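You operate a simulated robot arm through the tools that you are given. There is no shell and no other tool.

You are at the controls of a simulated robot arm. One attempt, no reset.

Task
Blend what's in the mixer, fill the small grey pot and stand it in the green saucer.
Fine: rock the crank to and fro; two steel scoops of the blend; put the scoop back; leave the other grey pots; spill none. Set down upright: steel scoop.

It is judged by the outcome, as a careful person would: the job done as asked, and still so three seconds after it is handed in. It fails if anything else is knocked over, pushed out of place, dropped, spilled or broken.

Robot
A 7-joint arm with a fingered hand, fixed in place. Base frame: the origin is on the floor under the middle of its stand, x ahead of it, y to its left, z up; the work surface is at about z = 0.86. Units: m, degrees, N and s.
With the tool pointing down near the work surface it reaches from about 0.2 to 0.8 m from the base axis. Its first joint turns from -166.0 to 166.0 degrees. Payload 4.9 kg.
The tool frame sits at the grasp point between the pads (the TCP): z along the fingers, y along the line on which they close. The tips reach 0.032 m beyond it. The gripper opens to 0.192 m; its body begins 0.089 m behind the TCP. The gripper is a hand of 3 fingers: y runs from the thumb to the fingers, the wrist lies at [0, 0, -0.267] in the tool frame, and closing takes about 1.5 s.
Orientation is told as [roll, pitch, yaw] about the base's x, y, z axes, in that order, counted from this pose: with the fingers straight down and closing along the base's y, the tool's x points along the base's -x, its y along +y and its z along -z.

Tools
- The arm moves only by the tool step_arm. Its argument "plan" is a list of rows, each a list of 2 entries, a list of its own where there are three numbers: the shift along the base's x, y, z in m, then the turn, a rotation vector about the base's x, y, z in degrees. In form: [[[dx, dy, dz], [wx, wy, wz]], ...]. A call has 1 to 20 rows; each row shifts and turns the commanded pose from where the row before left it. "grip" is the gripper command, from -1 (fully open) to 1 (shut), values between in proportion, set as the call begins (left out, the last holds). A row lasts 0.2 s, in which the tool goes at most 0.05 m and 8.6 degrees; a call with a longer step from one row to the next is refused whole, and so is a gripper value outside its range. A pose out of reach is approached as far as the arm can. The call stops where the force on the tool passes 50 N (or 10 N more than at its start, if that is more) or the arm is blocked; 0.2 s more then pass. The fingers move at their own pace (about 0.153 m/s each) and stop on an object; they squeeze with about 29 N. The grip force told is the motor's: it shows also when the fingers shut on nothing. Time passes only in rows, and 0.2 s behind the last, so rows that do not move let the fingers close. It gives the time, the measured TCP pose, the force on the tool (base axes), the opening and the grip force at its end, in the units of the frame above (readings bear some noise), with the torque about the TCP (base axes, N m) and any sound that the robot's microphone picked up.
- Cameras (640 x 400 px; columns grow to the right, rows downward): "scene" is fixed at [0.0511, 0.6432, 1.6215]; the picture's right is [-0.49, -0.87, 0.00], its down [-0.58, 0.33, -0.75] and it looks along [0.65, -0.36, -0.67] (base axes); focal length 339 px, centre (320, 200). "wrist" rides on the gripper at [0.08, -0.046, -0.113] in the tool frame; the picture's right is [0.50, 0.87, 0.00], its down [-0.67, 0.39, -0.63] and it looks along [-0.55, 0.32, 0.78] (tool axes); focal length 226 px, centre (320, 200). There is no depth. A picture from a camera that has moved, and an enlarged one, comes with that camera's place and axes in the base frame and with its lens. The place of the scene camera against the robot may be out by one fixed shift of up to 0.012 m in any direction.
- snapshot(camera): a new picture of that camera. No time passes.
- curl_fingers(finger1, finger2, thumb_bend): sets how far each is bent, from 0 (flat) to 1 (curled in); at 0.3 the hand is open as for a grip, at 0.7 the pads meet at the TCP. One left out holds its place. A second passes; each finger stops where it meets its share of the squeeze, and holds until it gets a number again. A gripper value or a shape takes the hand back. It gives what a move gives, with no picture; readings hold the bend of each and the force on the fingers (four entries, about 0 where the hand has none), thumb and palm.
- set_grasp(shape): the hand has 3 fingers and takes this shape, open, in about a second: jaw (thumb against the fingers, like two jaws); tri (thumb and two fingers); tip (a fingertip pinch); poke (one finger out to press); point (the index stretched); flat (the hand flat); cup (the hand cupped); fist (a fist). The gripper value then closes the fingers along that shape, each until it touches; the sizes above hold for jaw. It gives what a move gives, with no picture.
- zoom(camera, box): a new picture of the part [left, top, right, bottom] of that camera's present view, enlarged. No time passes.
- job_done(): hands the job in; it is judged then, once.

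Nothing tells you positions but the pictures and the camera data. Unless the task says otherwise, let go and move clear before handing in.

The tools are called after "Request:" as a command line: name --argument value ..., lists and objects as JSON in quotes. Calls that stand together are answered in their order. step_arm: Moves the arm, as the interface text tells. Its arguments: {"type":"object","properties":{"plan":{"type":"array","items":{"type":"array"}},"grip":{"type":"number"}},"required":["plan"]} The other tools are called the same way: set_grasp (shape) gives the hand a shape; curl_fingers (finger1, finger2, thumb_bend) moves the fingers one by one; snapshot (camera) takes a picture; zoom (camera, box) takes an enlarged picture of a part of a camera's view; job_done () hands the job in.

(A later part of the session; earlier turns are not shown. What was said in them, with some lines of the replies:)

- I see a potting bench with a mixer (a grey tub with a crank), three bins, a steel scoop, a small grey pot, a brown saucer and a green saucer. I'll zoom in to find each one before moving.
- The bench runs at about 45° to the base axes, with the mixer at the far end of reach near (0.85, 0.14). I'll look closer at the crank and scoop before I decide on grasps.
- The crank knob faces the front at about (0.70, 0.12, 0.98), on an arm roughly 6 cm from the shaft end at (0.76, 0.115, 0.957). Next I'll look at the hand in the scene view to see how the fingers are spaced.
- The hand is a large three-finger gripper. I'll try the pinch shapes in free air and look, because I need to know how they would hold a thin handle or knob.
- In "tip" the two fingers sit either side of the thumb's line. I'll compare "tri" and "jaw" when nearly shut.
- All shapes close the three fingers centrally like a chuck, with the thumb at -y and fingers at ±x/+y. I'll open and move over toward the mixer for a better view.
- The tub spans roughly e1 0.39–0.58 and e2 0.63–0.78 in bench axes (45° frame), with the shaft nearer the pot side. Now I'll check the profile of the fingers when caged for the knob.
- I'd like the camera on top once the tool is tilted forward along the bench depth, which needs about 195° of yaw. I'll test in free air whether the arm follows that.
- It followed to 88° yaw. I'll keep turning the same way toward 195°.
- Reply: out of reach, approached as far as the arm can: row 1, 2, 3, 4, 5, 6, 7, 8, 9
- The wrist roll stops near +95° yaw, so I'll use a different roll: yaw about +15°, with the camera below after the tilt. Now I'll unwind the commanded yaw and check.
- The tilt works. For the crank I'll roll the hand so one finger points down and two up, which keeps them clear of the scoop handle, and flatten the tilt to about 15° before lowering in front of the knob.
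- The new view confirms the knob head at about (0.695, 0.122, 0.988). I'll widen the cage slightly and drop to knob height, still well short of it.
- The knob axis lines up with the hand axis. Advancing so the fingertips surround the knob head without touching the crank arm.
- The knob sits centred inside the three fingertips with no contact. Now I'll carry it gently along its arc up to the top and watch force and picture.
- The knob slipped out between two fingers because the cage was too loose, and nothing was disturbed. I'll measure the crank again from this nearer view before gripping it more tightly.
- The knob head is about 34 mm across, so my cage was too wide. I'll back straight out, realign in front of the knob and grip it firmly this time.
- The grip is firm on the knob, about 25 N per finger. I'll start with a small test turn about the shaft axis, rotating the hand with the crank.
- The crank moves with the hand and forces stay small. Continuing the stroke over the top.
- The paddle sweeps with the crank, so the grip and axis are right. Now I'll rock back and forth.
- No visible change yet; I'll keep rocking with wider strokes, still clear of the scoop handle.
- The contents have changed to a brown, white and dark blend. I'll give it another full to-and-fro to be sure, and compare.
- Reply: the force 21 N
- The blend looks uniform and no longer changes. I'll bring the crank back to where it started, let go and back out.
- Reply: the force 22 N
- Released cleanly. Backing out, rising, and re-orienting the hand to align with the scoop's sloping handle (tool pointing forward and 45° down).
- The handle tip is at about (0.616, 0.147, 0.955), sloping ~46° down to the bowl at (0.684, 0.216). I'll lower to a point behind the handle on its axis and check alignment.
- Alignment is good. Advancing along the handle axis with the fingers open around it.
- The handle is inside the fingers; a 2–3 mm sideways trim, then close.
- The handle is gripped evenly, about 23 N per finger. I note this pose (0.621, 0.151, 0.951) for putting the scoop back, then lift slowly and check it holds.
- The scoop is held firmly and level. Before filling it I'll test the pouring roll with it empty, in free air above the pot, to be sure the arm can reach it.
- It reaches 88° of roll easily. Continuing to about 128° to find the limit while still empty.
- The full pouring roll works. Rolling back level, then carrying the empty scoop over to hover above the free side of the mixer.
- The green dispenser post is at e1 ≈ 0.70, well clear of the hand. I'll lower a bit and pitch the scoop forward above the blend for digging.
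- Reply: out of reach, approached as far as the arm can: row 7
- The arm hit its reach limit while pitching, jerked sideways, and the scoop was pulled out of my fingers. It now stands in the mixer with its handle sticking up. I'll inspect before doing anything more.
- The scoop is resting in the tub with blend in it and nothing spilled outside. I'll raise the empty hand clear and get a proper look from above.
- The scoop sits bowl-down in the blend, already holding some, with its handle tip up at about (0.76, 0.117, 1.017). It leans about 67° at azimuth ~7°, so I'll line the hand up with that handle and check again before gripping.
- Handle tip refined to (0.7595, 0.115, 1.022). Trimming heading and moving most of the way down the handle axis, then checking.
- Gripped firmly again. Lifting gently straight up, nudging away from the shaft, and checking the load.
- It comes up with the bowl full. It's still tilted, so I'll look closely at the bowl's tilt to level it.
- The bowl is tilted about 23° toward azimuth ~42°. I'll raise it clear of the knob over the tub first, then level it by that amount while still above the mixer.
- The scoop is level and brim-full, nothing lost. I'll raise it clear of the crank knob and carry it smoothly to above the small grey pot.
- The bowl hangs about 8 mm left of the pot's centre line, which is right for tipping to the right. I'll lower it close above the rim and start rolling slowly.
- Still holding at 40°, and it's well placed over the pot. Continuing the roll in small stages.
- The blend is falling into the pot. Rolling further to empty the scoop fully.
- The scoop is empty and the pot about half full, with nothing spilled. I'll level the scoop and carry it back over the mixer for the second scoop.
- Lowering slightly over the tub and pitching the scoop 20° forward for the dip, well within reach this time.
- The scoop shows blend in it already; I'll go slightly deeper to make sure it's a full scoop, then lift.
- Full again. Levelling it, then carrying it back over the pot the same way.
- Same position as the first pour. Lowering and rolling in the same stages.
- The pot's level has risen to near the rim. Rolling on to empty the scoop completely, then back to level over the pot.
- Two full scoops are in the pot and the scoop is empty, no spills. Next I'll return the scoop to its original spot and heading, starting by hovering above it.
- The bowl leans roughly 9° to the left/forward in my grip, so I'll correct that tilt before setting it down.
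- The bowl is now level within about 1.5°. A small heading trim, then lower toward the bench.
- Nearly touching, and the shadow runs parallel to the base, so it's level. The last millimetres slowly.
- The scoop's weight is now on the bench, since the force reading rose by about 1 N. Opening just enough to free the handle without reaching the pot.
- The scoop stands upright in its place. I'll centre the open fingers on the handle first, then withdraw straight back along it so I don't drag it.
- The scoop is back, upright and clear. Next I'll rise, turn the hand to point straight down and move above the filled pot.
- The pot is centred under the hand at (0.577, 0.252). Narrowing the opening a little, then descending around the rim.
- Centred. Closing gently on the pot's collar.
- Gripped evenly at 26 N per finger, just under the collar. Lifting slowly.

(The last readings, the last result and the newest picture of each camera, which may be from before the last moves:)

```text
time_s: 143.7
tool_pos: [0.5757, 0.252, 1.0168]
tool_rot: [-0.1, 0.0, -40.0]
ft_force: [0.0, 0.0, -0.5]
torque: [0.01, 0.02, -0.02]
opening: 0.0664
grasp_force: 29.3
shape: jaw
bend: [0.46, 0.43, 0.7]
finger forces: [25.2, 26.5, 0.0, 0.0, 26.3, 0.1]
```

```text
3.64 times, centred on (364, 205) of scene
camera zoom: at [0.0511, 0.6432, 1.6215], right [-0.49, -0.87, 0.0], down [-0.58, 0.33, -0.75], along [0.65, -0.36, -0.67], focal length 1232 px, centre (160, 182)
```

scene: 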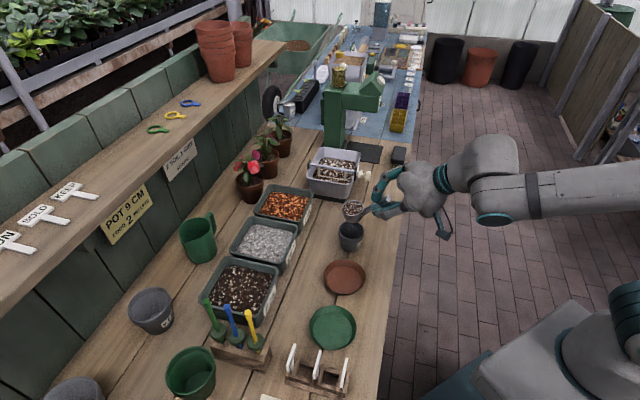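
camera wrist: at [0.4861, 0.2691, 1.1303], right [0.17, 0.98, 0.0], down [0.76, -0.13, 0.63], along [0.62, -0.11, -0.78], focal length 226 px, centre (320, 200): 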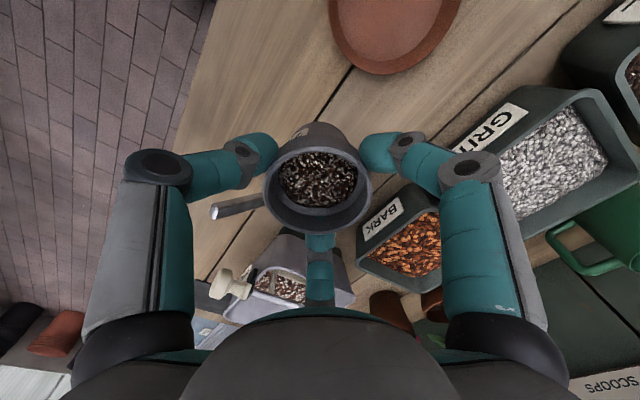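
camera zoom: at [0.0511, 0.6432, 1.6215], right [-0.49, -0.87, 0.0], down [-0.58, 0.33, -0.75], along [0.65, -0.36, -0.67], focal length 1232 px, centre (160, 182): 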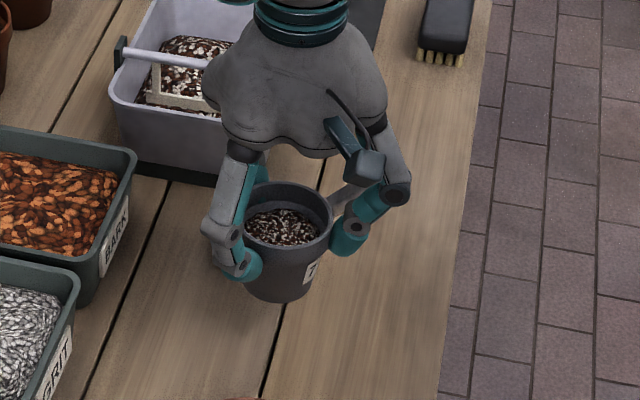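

The pot is up and level with its contents intact. Before carrying it over, I'll measure the green saucer more exactly.

Request:
zoom --camera "scene" --box '[280, 285, 392, 375]'

Request:
zoom --camera "scene" --box '[200, 280, 400, 400]'

```text
4.44 times, centred on (336, 330) of scene
camera zoom: at [0.0511, 0.6432, 1.6215], right [-0.49, -0.87, 0.0], down [-0.58, 0.33, -0.75], along [0.65, -0.36, -0.67], focal length 1506 px, centre (249, -378)
```

zoom: 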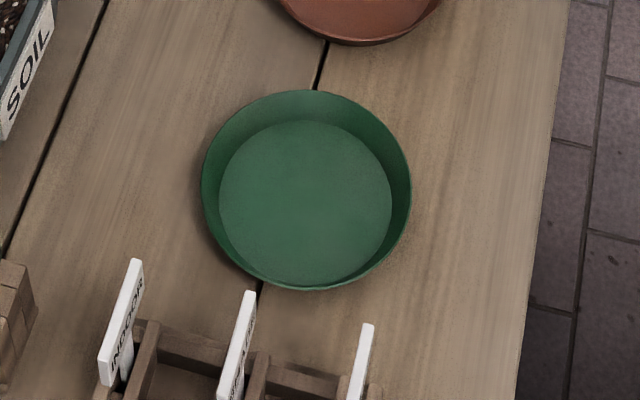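

```text
3.20 times, centred on (300, 340) of scene
camera zoom: at [0.0511, 0.6432, 1.6215], right [-0.49, -0.87, 0.0], down [-0.58, 0.33, -0.75], along [0.65, -0.36, -0.67], focal length 1084 px, centre (384, -248)
```

zoom: 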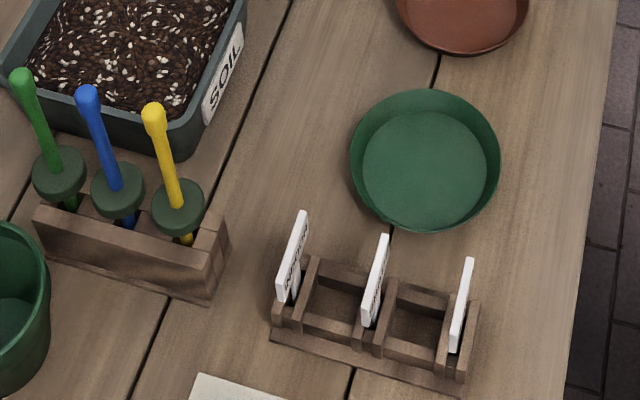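

The saucer's floor centre is about (0.376, 0.434) with ~4.5 cm radius, so there's ample room. Carrying the pot over smoothly.

Request:
step_arm --plan '[[[-0.0067, 0.0061, 0], [0, 0, 0]], [[-0.0133, 0.0121, 0], [0, 0, 0]], [[-0.0178, 0.0162, 0], [0, 0, 0]], [[-0.0222, 0.0202, 0], [0, 0, 0]], [[-0.0222, 0.0202, 0], [0, 0, 0]], [[-0.0222, 0.0202, 0], [0, 0, 0]], [[-0.0222, 0.0202, 0], [0, 0, 0]], [[-0.0222, 0.0202, 0], [0, 0, 0]], [[-0.02, 0.0182, 0], [0, 0, 0]], [[-0.0155, 0.0142, 0], [0, 0, 0]], [[-0.0111, 0.0101, 0], [0, 0, 0]], [[-0.0045, 0.0041, 0], [0, 0, 0]], [[0, 0, 0], [0, 0, 0]], [[0, 0, 0], [0, 0, 0]]]'

Request:
snapshot --camera "scene"

Request:
zoom --camera "scene" --box '[250, 230, 410, 370]'

Request:
snapshot --camera "wrist"

```text
time_s: 146.7
tool_pos: [0.3758, 0.4331, 1.0177]
tool_rot: [0.0, 0.0, -40.0]
ft_force: [0.0, 0.3, -1.3]
torque: [-0.01, 0.01, 0.01]
opening: 0.0664
grasp_force: 29.4
shape: jaw
bend: [0.46, 0.43, 0.7]
finger forces: [25.3, 26.5, 0.0, 0.1, 26.1, 0.0]
```

```text
taken
```

scene: 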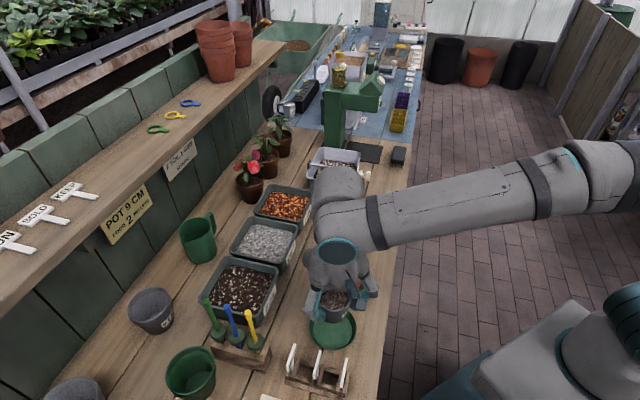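

```text
2.86 times, centred on (330, 300) of scene
camera zoom: at [0.0511, 0.6432, 1.6215], right [-0.49, -0.87, 0.0], down [-0.58, 0.33, -0.75], along [0.65, -0.36, -0.67], focal length 968 px, centre (291, -86)
```

zoom: 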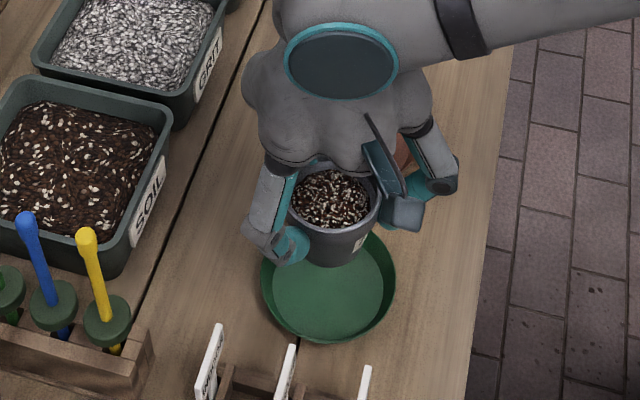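

```text
taken
camera wrist: at [0.2861, 0.451, 1.131], right [0.17, 0.98, 0.0], down [0.76, -0.13, 0.63], along [0.62, -0.11, -0.78], focal length 226 px, centre (320, 200)
```

wrist: 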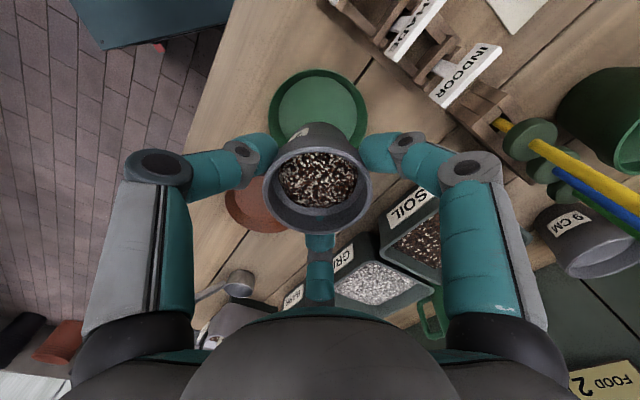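

Request:
zoom --camera "wrist" --box '[250, 55, 390, 145]'

```text
4.44 times, centred on (320, 100) of wrist
camera zoom: at [0.2861, 0.451, 1.131], right [0.17, 0.98, 0.0], down [0.76, -0.13, 0.63], along [0.62, -0.11, -0.78], focal length 1005 px, centre (320, 644)
```

zoom: 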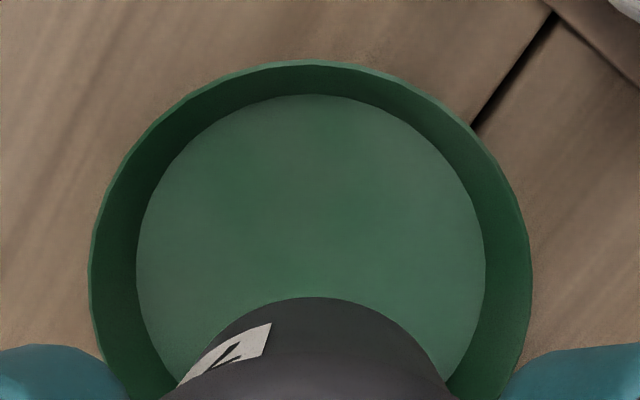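

Aligned within 3 mm of the saucer centre. Lowering in stages.

Request:
step_arm --plan '[[[-0.0012, -0.0005, -0.01], [0, 0, 0]], [[-0.0012, -0.0005, -0.02], [0, 0, 0]], [[0, 0, -0.02], [0, 0, 0]], [[0, 0, -0.012], [0, 0, 0]], [[0, 0, 0], [0, 0, 0]], [[0, 0, 0], [0, 0, 0]]]'

Request:
zoom --camera "scene" --box '[270, 260, 398, 370]'

Request:
zoom --camera "wrist" --box '[220, 60, 420, 260]'

```text
time_s: 148.1
tool_pos: [0.3731, 0.4312, 0.9544]
tool_rot: [-0.2, 0.0, -40.0]
ft_force: [-0.6, -0.3, -0.9]
torque: [-0.01, 0.0, 0.01]
opening: 0.066
grasp_force: 29.2
shape: jaw
bend: [0.46, 0.43, 0.7]
finger forces: [25.4, 26.5, 0.0, 0.1, 26.1, 0.0]
```

```text
3.64 times, centred on (334, 315) of scene
camera zoom: at [0.0511, 0.6432, 1.6215], right [-0.49, -0.87, 0.0], down [-0.58, 0.33, -0.75], along [0.65, -0.36, -0.67], focal length 1232 px, centre (269, -218)
```

zoom: 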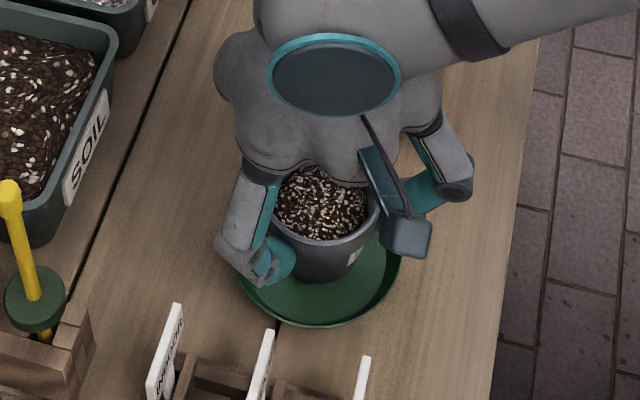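

```text
2.00 times, centred on (320, 160) of wrist
camera zoom: at [0.2842, 0.4492, 1.0677], right [0.17, 0.98, 0.0], down [0.76, -0.13, 0.63], along [0.62, -0.11, -0.78], focal length 452 px, centre (320, 280)
```

zoom: 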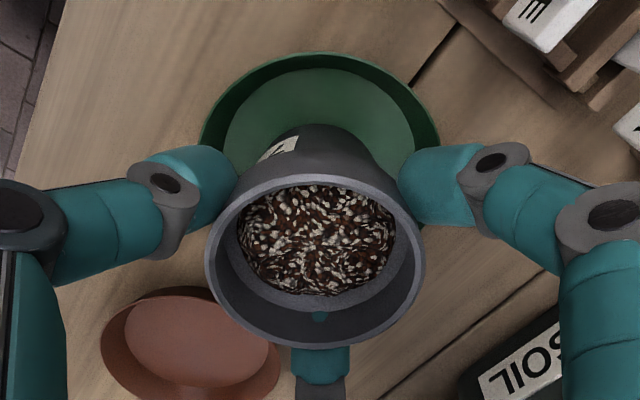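

Request:
step_arm --plan '[[[0, 0, -0.004], [0, 0, 0]], [[0, 0, -0.003], [0, 0, 0]], [[0, 0, 0], [0, 0, 0]], [[0, 0, 0], [0, 0, 0]]]'

Request:
step_arm --plan '[[[0, 0, -0.0015], [0, 0, 0]], [[0, 0, 0], [0, 0, 0]]]'

Request:
zoom --camera "wrist" --box '[260, 80, 388, 160]'

```text
time_s: 149.1
tool_pos: [0.3751, 0.4322, 0.9475]
tool_rot: [-0.1, 0.0, -40.1]
ft_force: [0.5, 0.5, -1.0]
torque: [0.01, -0.04, -0.01]
opening: 0.0661
grasp_force: 29.0
shape: jaw
bend: [0.46, 0.43, 0.7]
finger forces: [25.4, 26.5, 0.0, 0.1, 26.0, 0.1]
```

```text
time_s: 149.7
tool_pos: [0.3745, 0.4328, 0.9461]
tool_rot: [-0.1, 0.0, -40.0]
ft_force: [0.5, 0.2, -1.5]
torque: [-0.01, -0.02, -0.03]
opening: 0.0666
grasp_force: 29.0
shape: jaw
bend: [0.46, 0.43, 0.7]
finger forces: [25.3, 26.4, 0.1, 0.0, 26.1, 0.0]
```

```text
5.00 times, centred on (324, 120) of wrist
camera zoom: at [0.2845, 0.4495, 1.0599], right [0.17, 0.98, 0.0], down [0.76, -0.13, 0.63], along [0.62, -0.11, -0.78], focal length 1130 px, centre (300, 600)
```

zoom: 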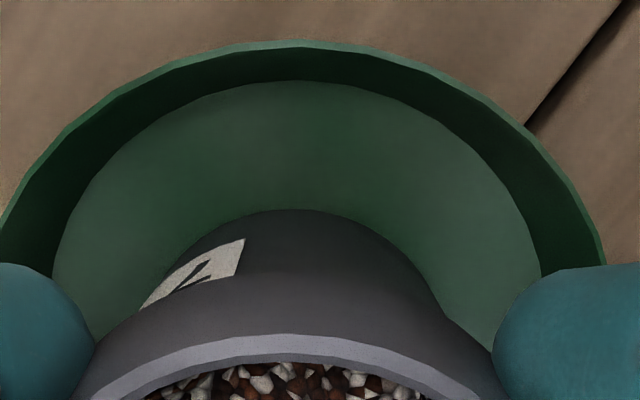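

Request:
step_arm --plan '[[[0, 0, -0.0015], [0, 0, 0]], [[0, 0, 0], [0, 0, 0]]]'

Request:
step_arm --plan '[[[0, 0, -0.001], [0, 0, 0]], [[0, 0, 0], [0, 0, 0]]]'

Request:
step_arm --plan '[[[0, 0, -0.001], [0, 0, 0]], [[0, 0, 0], [0, 0, 0]]]'

Request:
zoom --camera "wrist" --box '[260, 80, 388, 160]'

```text
time_s: 150.3
tool_pos: [0.3742, 0.4338, 0.9453]
tool_rot: [0.0, -0.1, -39.9]
ft_force: [-0.2, -0.1, -0.9]
torque: [0.02, 0.02, -0.02]
opening: 0.0663
grasp_force: 28.8
shape: jaw
bend: [0.46, 0.43, 0.7]
finger forces: [25.4, 26.6, 0.0, 0.0, 26.1, 0.0]
```

```text
time_s: 150.9
tool_pos: [0.3731, 0.432, 0.944]
tool_rot: [-0.1, 0.0, -39.9]
ft_force: [-0.6, 0.2, -0.5]
torque: [0.01, -0.02, -0.01]
opening: 0.0662
grasp_force: 29.4
shape: jaw
bend: [0.46, 0.43, 0.7]
finger forces: [25.4, 26.4, 0.0, 0.1, 26.1, 0.0]
```

```text
time_s: 151.5
tool_pos: [0.373, 0.4324, 0.9432]
tool_rot: [-0.1, -0.1, -40.0]
ft_force: [0.9, 1.1, -0.7]
torque: [0.0, -0.03, 0.01]
opening: 0.0661
grasp_force: 28.9
shape: jaw
bend: [0.46, 0.43, 0.7]
finger forces: [25.4, 26.5, 0.1, 0.0, 26.1, 0.0]
```

```text
5.00 times, centred on (324, 120) of wrist
camera zoom: at [0.2835, 0.4495, 1.0566], right [0.17, 0.98, 0.0], down [0.76, -0.13, 0.63], along [0.62, -0.11, -0.78], focal length 1130 px, centre (300, 600)
```

zoom: 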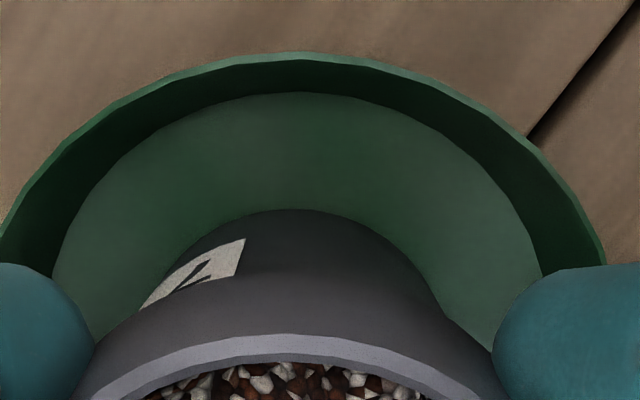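

Request:
step_arm --plan '[[[0, 0, -0.001], [0, 0, 0]], [[0, 0, 0], [0, 0, 0]]]'

Request:
step_arm --plan '[[[0, 0, -0.001], [0, 0, 0]], [[0, 0, 0], [0, 0, 0]]]'

Request:
step_arm --plan '[[[0, 0, -0.001], [0, 0, 0]], [[0, 0, 0], [0, 0, 0]]]'

Request:
zoom --camera "wrist" --box '[260, 80, 388, 160]'

Request:
zoom --camera "scene" --box '[290, 275, 386, 350]'

```text
time_s: 152.1
tool_pos: [0.3743, 0.4325, 0.9416]
tool_rot: [-0.1, -0.1, -40.0]
ft_force: [0.5, -0.6, -1.4]
torque: [-0.02, -0.04, -0.01]
opening: 0.066
grasp_force: 28.8
shape: jaw
bend: [0.46, 0.43, 0.7]
finger forces: [25.5, 26.4, 0.0, 0.1, 26.2, 0.0]
```

```text
time_s: 152.7
tool_pos: [0.3741, 0.4319, 0.9409]
tool_rot: [-0.2, 0.0, -40.0]
ft_force: [-0.2, 0.8, -0.5]
torque: [0.0, 0.0, 0.02]
opening: 0.0663
grasp_force: 29.4
shape: jaw
bend: [0.46, 0.43, 0.7]
finger forces: [25.4, 26.5, 0.1, 0.0, 26.2, 0.0]
```

```text
time_s: 153.3
tool_pos: [0.3737, 0.4327, 0.9412]
tool_rot: [-0.1, 0.0, -40.0]
ft_force: [-0.5, -0.4, -0.9]
torque: [-0.01, 0.02, -0.02]
opening: 0.0662
grasp_force: 28.6
shape: jaw
bend: [0.46, 0.43, 0.7]
finger forces: [25.3, 26.6, 0.0, 0.0, 26.2, 0.0]
```

```text
5.00 times, centred on (324, 120) of wrist
camera zoom: at [0.284, 0.45, 1.0538], right [0.17, 0.98, 0.0], down [0.76, -0.13, 0.63], along [0.62, -0.11, -0.78], focal length 1130 px, centre (300, 600)
```

zoom: 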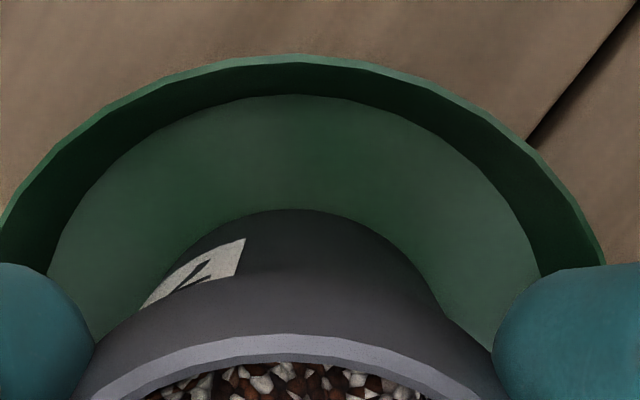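

```text
5.33 times, centred on (338, 312) of scene
camera zoom: at [0.0511, 0.6432, 1.6215], right [-0.49, -0.87, 0.0], down [-0.58, 0.33, -0.75], along [0.65, -0.36, -0.67], focal length 1807 px, centre (224, -400)
```

zoom: 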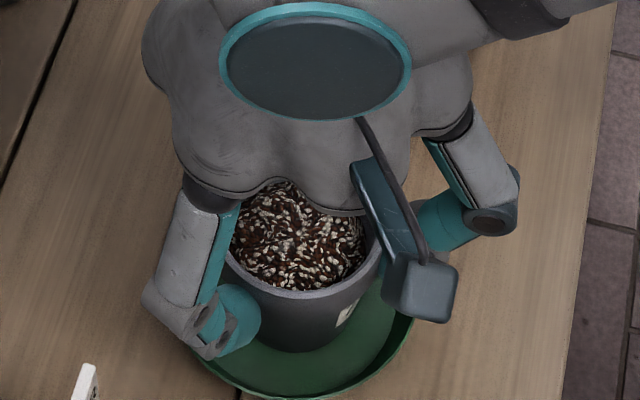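

Request:
step_arm --plan '[[[0, 0, -0.001], [0, 0, 0]], [[0, 0, 0], [0, 0, 0]]]'

Request:
step_arm --plan '[[[0, 0, -0.001], [0, 0, 0]], [[0, 0, 0], [0, 0, 0]]]'

Request:
step_arm --plan '[[[0, 0, 0], [0, 0, 0]], [[0, 0, 0], [0, 0, 0]]]'

Request:
zoom --camera "wrist" --box '[260, 80, 388, 160]'

```text
time_s: 153.9
tool_pos: [0.3747, 0.4325, 0.9399]
tool_rot: [-0.1, 0.0, -40.0]
ft_force: [-0.5, 0.8, 4.3]
torque: [-0.11, 0.01, -0.02]
opening: 0.0663
grasp_force: 28.8
shape: jaw
bend: [0.46, 0.43, 0.7]
finger forces: [25.8, 27.0, 0.0, 0.0, 26.8, 0.0]
```

```text
time_s: 154.5
tool_pos: [0.3739, 0.4339, 0.9399]
tool_rot: [0.1, 0.1, -40.1]
ft_force: [-1.1, -0.5, 12.4]
torque: [-0.14, 0.08, -0.01]
opening: 0.0663
grasp_force: 28.9
shape: jaw
bend: [0.46, 0.43, 0.7]
finger forces: [26.5, 27.9, 0.0, 0.0, 29.1, 0.1]
```

```text
time_s: 155.1
tool_pos: [0.375, 0.4329, 0.9392]
tool_rot: [0.0, 0.0, -40.0]
ft_force: [-1.2, -0.1, 15.8]
torque: [-0.14, 0.08, -0.05]
opening: 0.0665
grasp_force: 29.0
shape: jaw
bend: [0.46, 0.43, 0.7]
finger forces: [27.3, 28.5, 0.0, 0.0, 29.5, 0.0]
```

```text
5.00 times, centred on (324, 120) of wrist
camera zoom: at [0.284, 0.4501, 1.0524], right [0.17, 0.98, 0.0], down [0.76, -0.13, 0.63], along [0.62, -0.11, -0.78], focal length 1130 px, centre (300, 600)
```

zoom: 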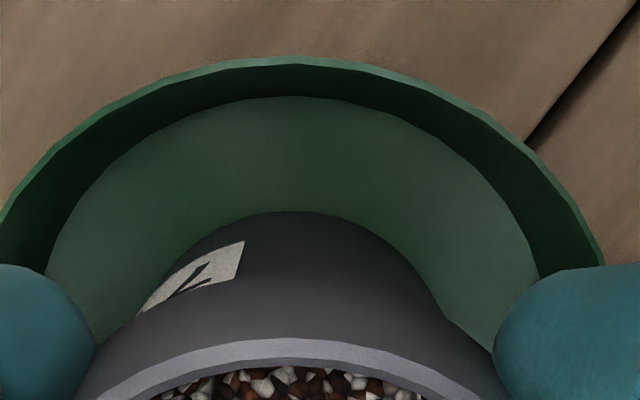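

Firm contact with the saucer floor. Easing off the pressing force before I open.

Request:
step_arm --plan '[[[0, 0, 0.0015], [0, 0, 0]], [[0, 0, 0], [0, 0, 0]]]'

```text
time_s: 155.7
tool_pos: [0.3735, 0.4328, 0.9394]
tool_rot: [-0.1, 0.0, -40.0]
ft_force: [2.3, 1.1, 8.2]
torque: [-0.01, -0.08, -0.01]
opening: 0.0664
grasp_force: 29.4
shape: jaw
bend: [0.46, 0.43, 0.7]
finger forces: [27.3, 29.2, 0.0, 0.0, 26.9, 0.0]
```

Request:
step_arm --plan '[[[0, 0, 0.0008], [0, 0, 0]], [[0, 0, 0], [0, 0, 0]]]'

```text
time_s: 156.3
tool_pos: [0.3725, 0.4327, 0.9394]
tool_rot: [-0.2, -0.1, -40.0]
ft_force: [0.4, 0.0, 2.7]
torque: [0.0, 0.0, 0.02]
opening: 0.0665
grasp_force: 29.1
shape: jaw
bend: [0.46, 0.43, 0.7]
finger forces: [26.9, 28.4, 0.0, 0.0, 27.3, 0.1]
```

Now only light contact remains. Opening the fingers and checking the pot stands on its own.

Request:
step_arm --plan '[[[0, 0, 0], [0, 0, 0]], [[0, 0, 0], [0, 0, 0]], [[0, 0, 0], [0, 0, 0]], [[0, 0, 0], [0, 0, 0]]]' --grip -0.05

Request:
zoom --camera "wrist" --box '[200, 60, 440, 240]'

Request:
zoom --camera "scene" --box '[290, 275, 386, 350]'

```text
time_s: 157.3
tool_pos: [0.3722, 0.4332, 0.9408]
tool_rot: [-0.1, 0.0, -40.0]
ft_force: [-0.8, -1.1, -0.7]
torque: [0.0, 0.01, -0.02]
opening: 0.1004
grasp_force: 0.0
shape: jaw
bend: [0.36, 0.36, 0.7]
finger forces: [0.0, 0.0, 0.0, 0.0, 0.0, 0.0]
```

```text
2.22 times, centred on (320, 150) of wrist
camera zoom: at [0.2838, 0.4502, 1.0537], right [0.17, 0.98, 0.0], down [0.76, -0.13, 0.63], along [0.62, -0.11, -0.78], focal length 502 px, centre (320, 311)
```

zoom: 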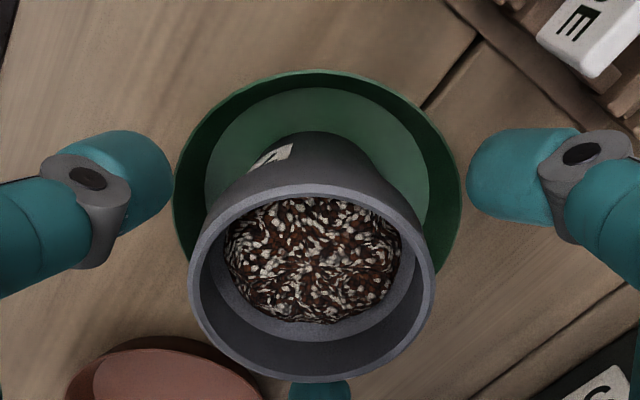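

```text
5.33 times, centred on (338, 312) of scene
camera zoom: at [0.0511, 0.6432, 1.6215], right [-0.49, -0.87, 0.0], down [-0.58, 0.33, -0.75], along [0.65, -0.36, -0.67], focal length 1807 px, centre (224, -400)
```

zoom: 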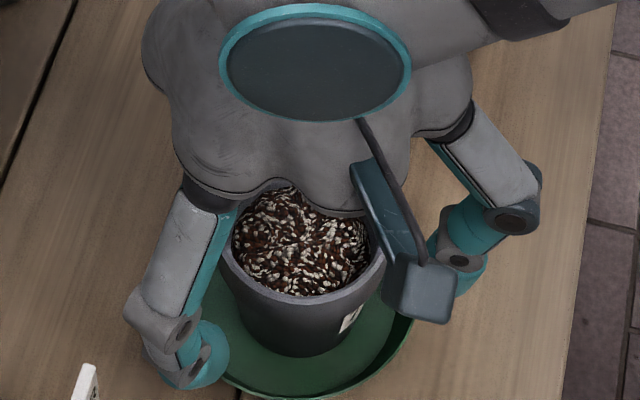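

Released; the pot stands upright and centred in the green saucer. Rising straight up and moving clear.

Request:
step_arm --plan '[[[0, 0, 0.01], [0, 0, 0]], [[0, 0, 0.02], [0, 0, 0]], [[0, 0, 0.03], [0, 0, 0]], [[0, 0, 0.04], [0, 0, 0]], [[0, 0, 0.04], [0, 0, 0]], [[0, 0, 0.04], [0, 0, 0]], [[0.01, -0.03, 0.02], [0, 0, 0]], [[0.02, -0.04, 0], [0, 0, 0]], [[0.02, -0.04, 0], [0, 0, 0]], [[0.02, -0.04, 0], [0, 0, 0]], [[0.02, -0.04, 0], [0, 0, 0]], [[0.01, -0.04, 0], [0, 0, 0]], [[0.01, -0.03, 0], [0, 0, 0]], [[0, 0, 0], [0, 0, 0]]]'

Request:
snapshot --camera "scene"

Request:
zoom --camera "scene" --box '[280, 270, 392, 360]'

Request:
zoom --camera "scene" --box '[290, 140, 418, 240]'

```text
time_s: 160.3
tool_pos: [0.4834, 0.1704, 1.1413]
tool_rot: [-0.1, 0.1, -40.0]
ft_force: [0.4, 0.2, -0.2]
torque: [0.04, -0.01, 0.0]
opening: 0.1007
grasp_force: 0.0
shape: jaw
bend: [0.35, 0.36, 0.7]
finger forces: [0.0, 0.1, 0.0, 0.1, 0.1, 0.0]
```

```text
taken
```

scene: 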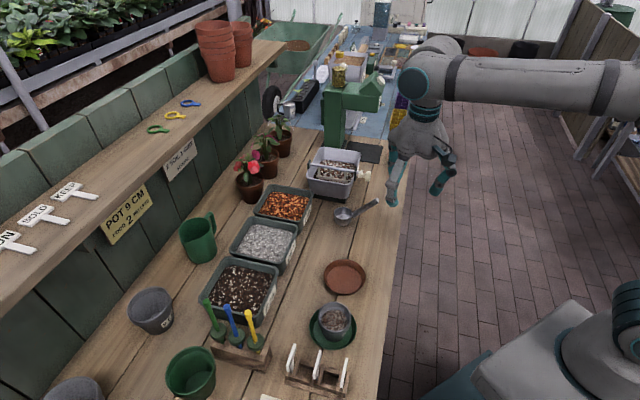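

```text
4.44 times, centred on (336, 315) of scene
camera zoom: at [0.0511, 0.6432, 1.6215], right [-0.49, -0.87, 0.0], down [-0.58, 0.33, -0.75], along [0.65, -0.36, -0.67], focal length 1506 px, centre (249, -311)
```

zoom: 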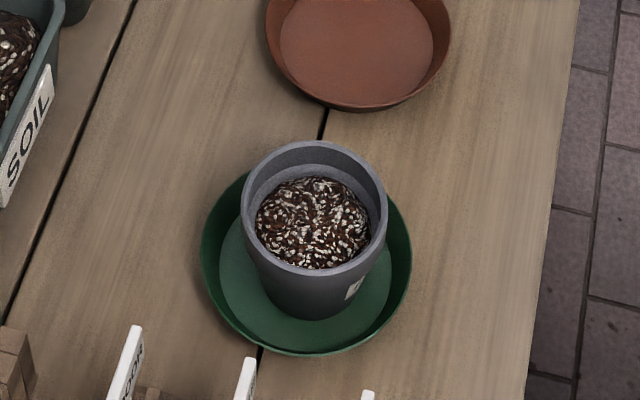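

```text
4.00 times, centred on (354, 190) of scene
camera zoom: at [0.0511, 0.6432, 1.6215], right [-0.49, -0.87, 0.0], down [-0.58, 0.33, -0.75], along [0.65, -0.36, -0.67], focal length 1355 px, centre (184, 240)
```

zoom: 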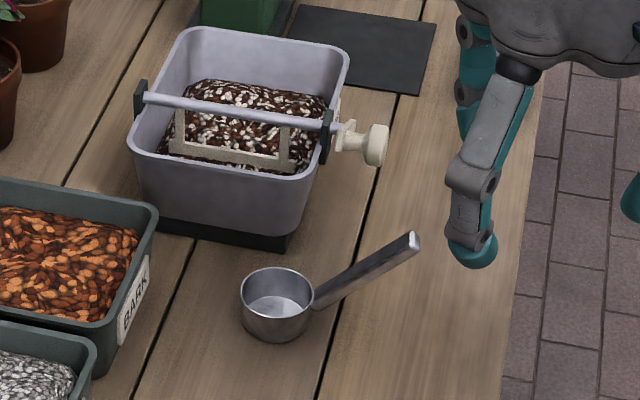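

The small grey pot stands upright in the green saucer with two scoops of the blend. The steel scoop is back upright in its place, the bench is clean, and the arm is clear of everything. Handing in.

Request:
job_done

```text
The job is handed in.
```

I finished the job and handed it in, but I dropped the scoop once along the way. On the first try at the mixer the arm hit its reach limit and pulled the scoop out of my fingers. It fell into the mixer tub. I saw nothing spill and nothing else knocked over, and I picked it back up.

- **Blend:** I rocked the crank to and fro until the bark, grit and soil looked evenly mixed, and one more pass didn't change it.
- **Fill:** The small grey pot got two full steel scoops of the blend. It isn't filled to the brim; the blend sits a little below the rim. The first scoopful is the one the scoop picked up when it fell in. I saw no spills.
- **Saucer:** The pot is standing upright, close to the middle of the green saucer.
- **Scoop:** It is back on the bench upright, within about 5 mm of where it started. Its handle points roughly 10° off its original direction.

I didn't touch the other grey pots, and the arm is clear of the bench items.
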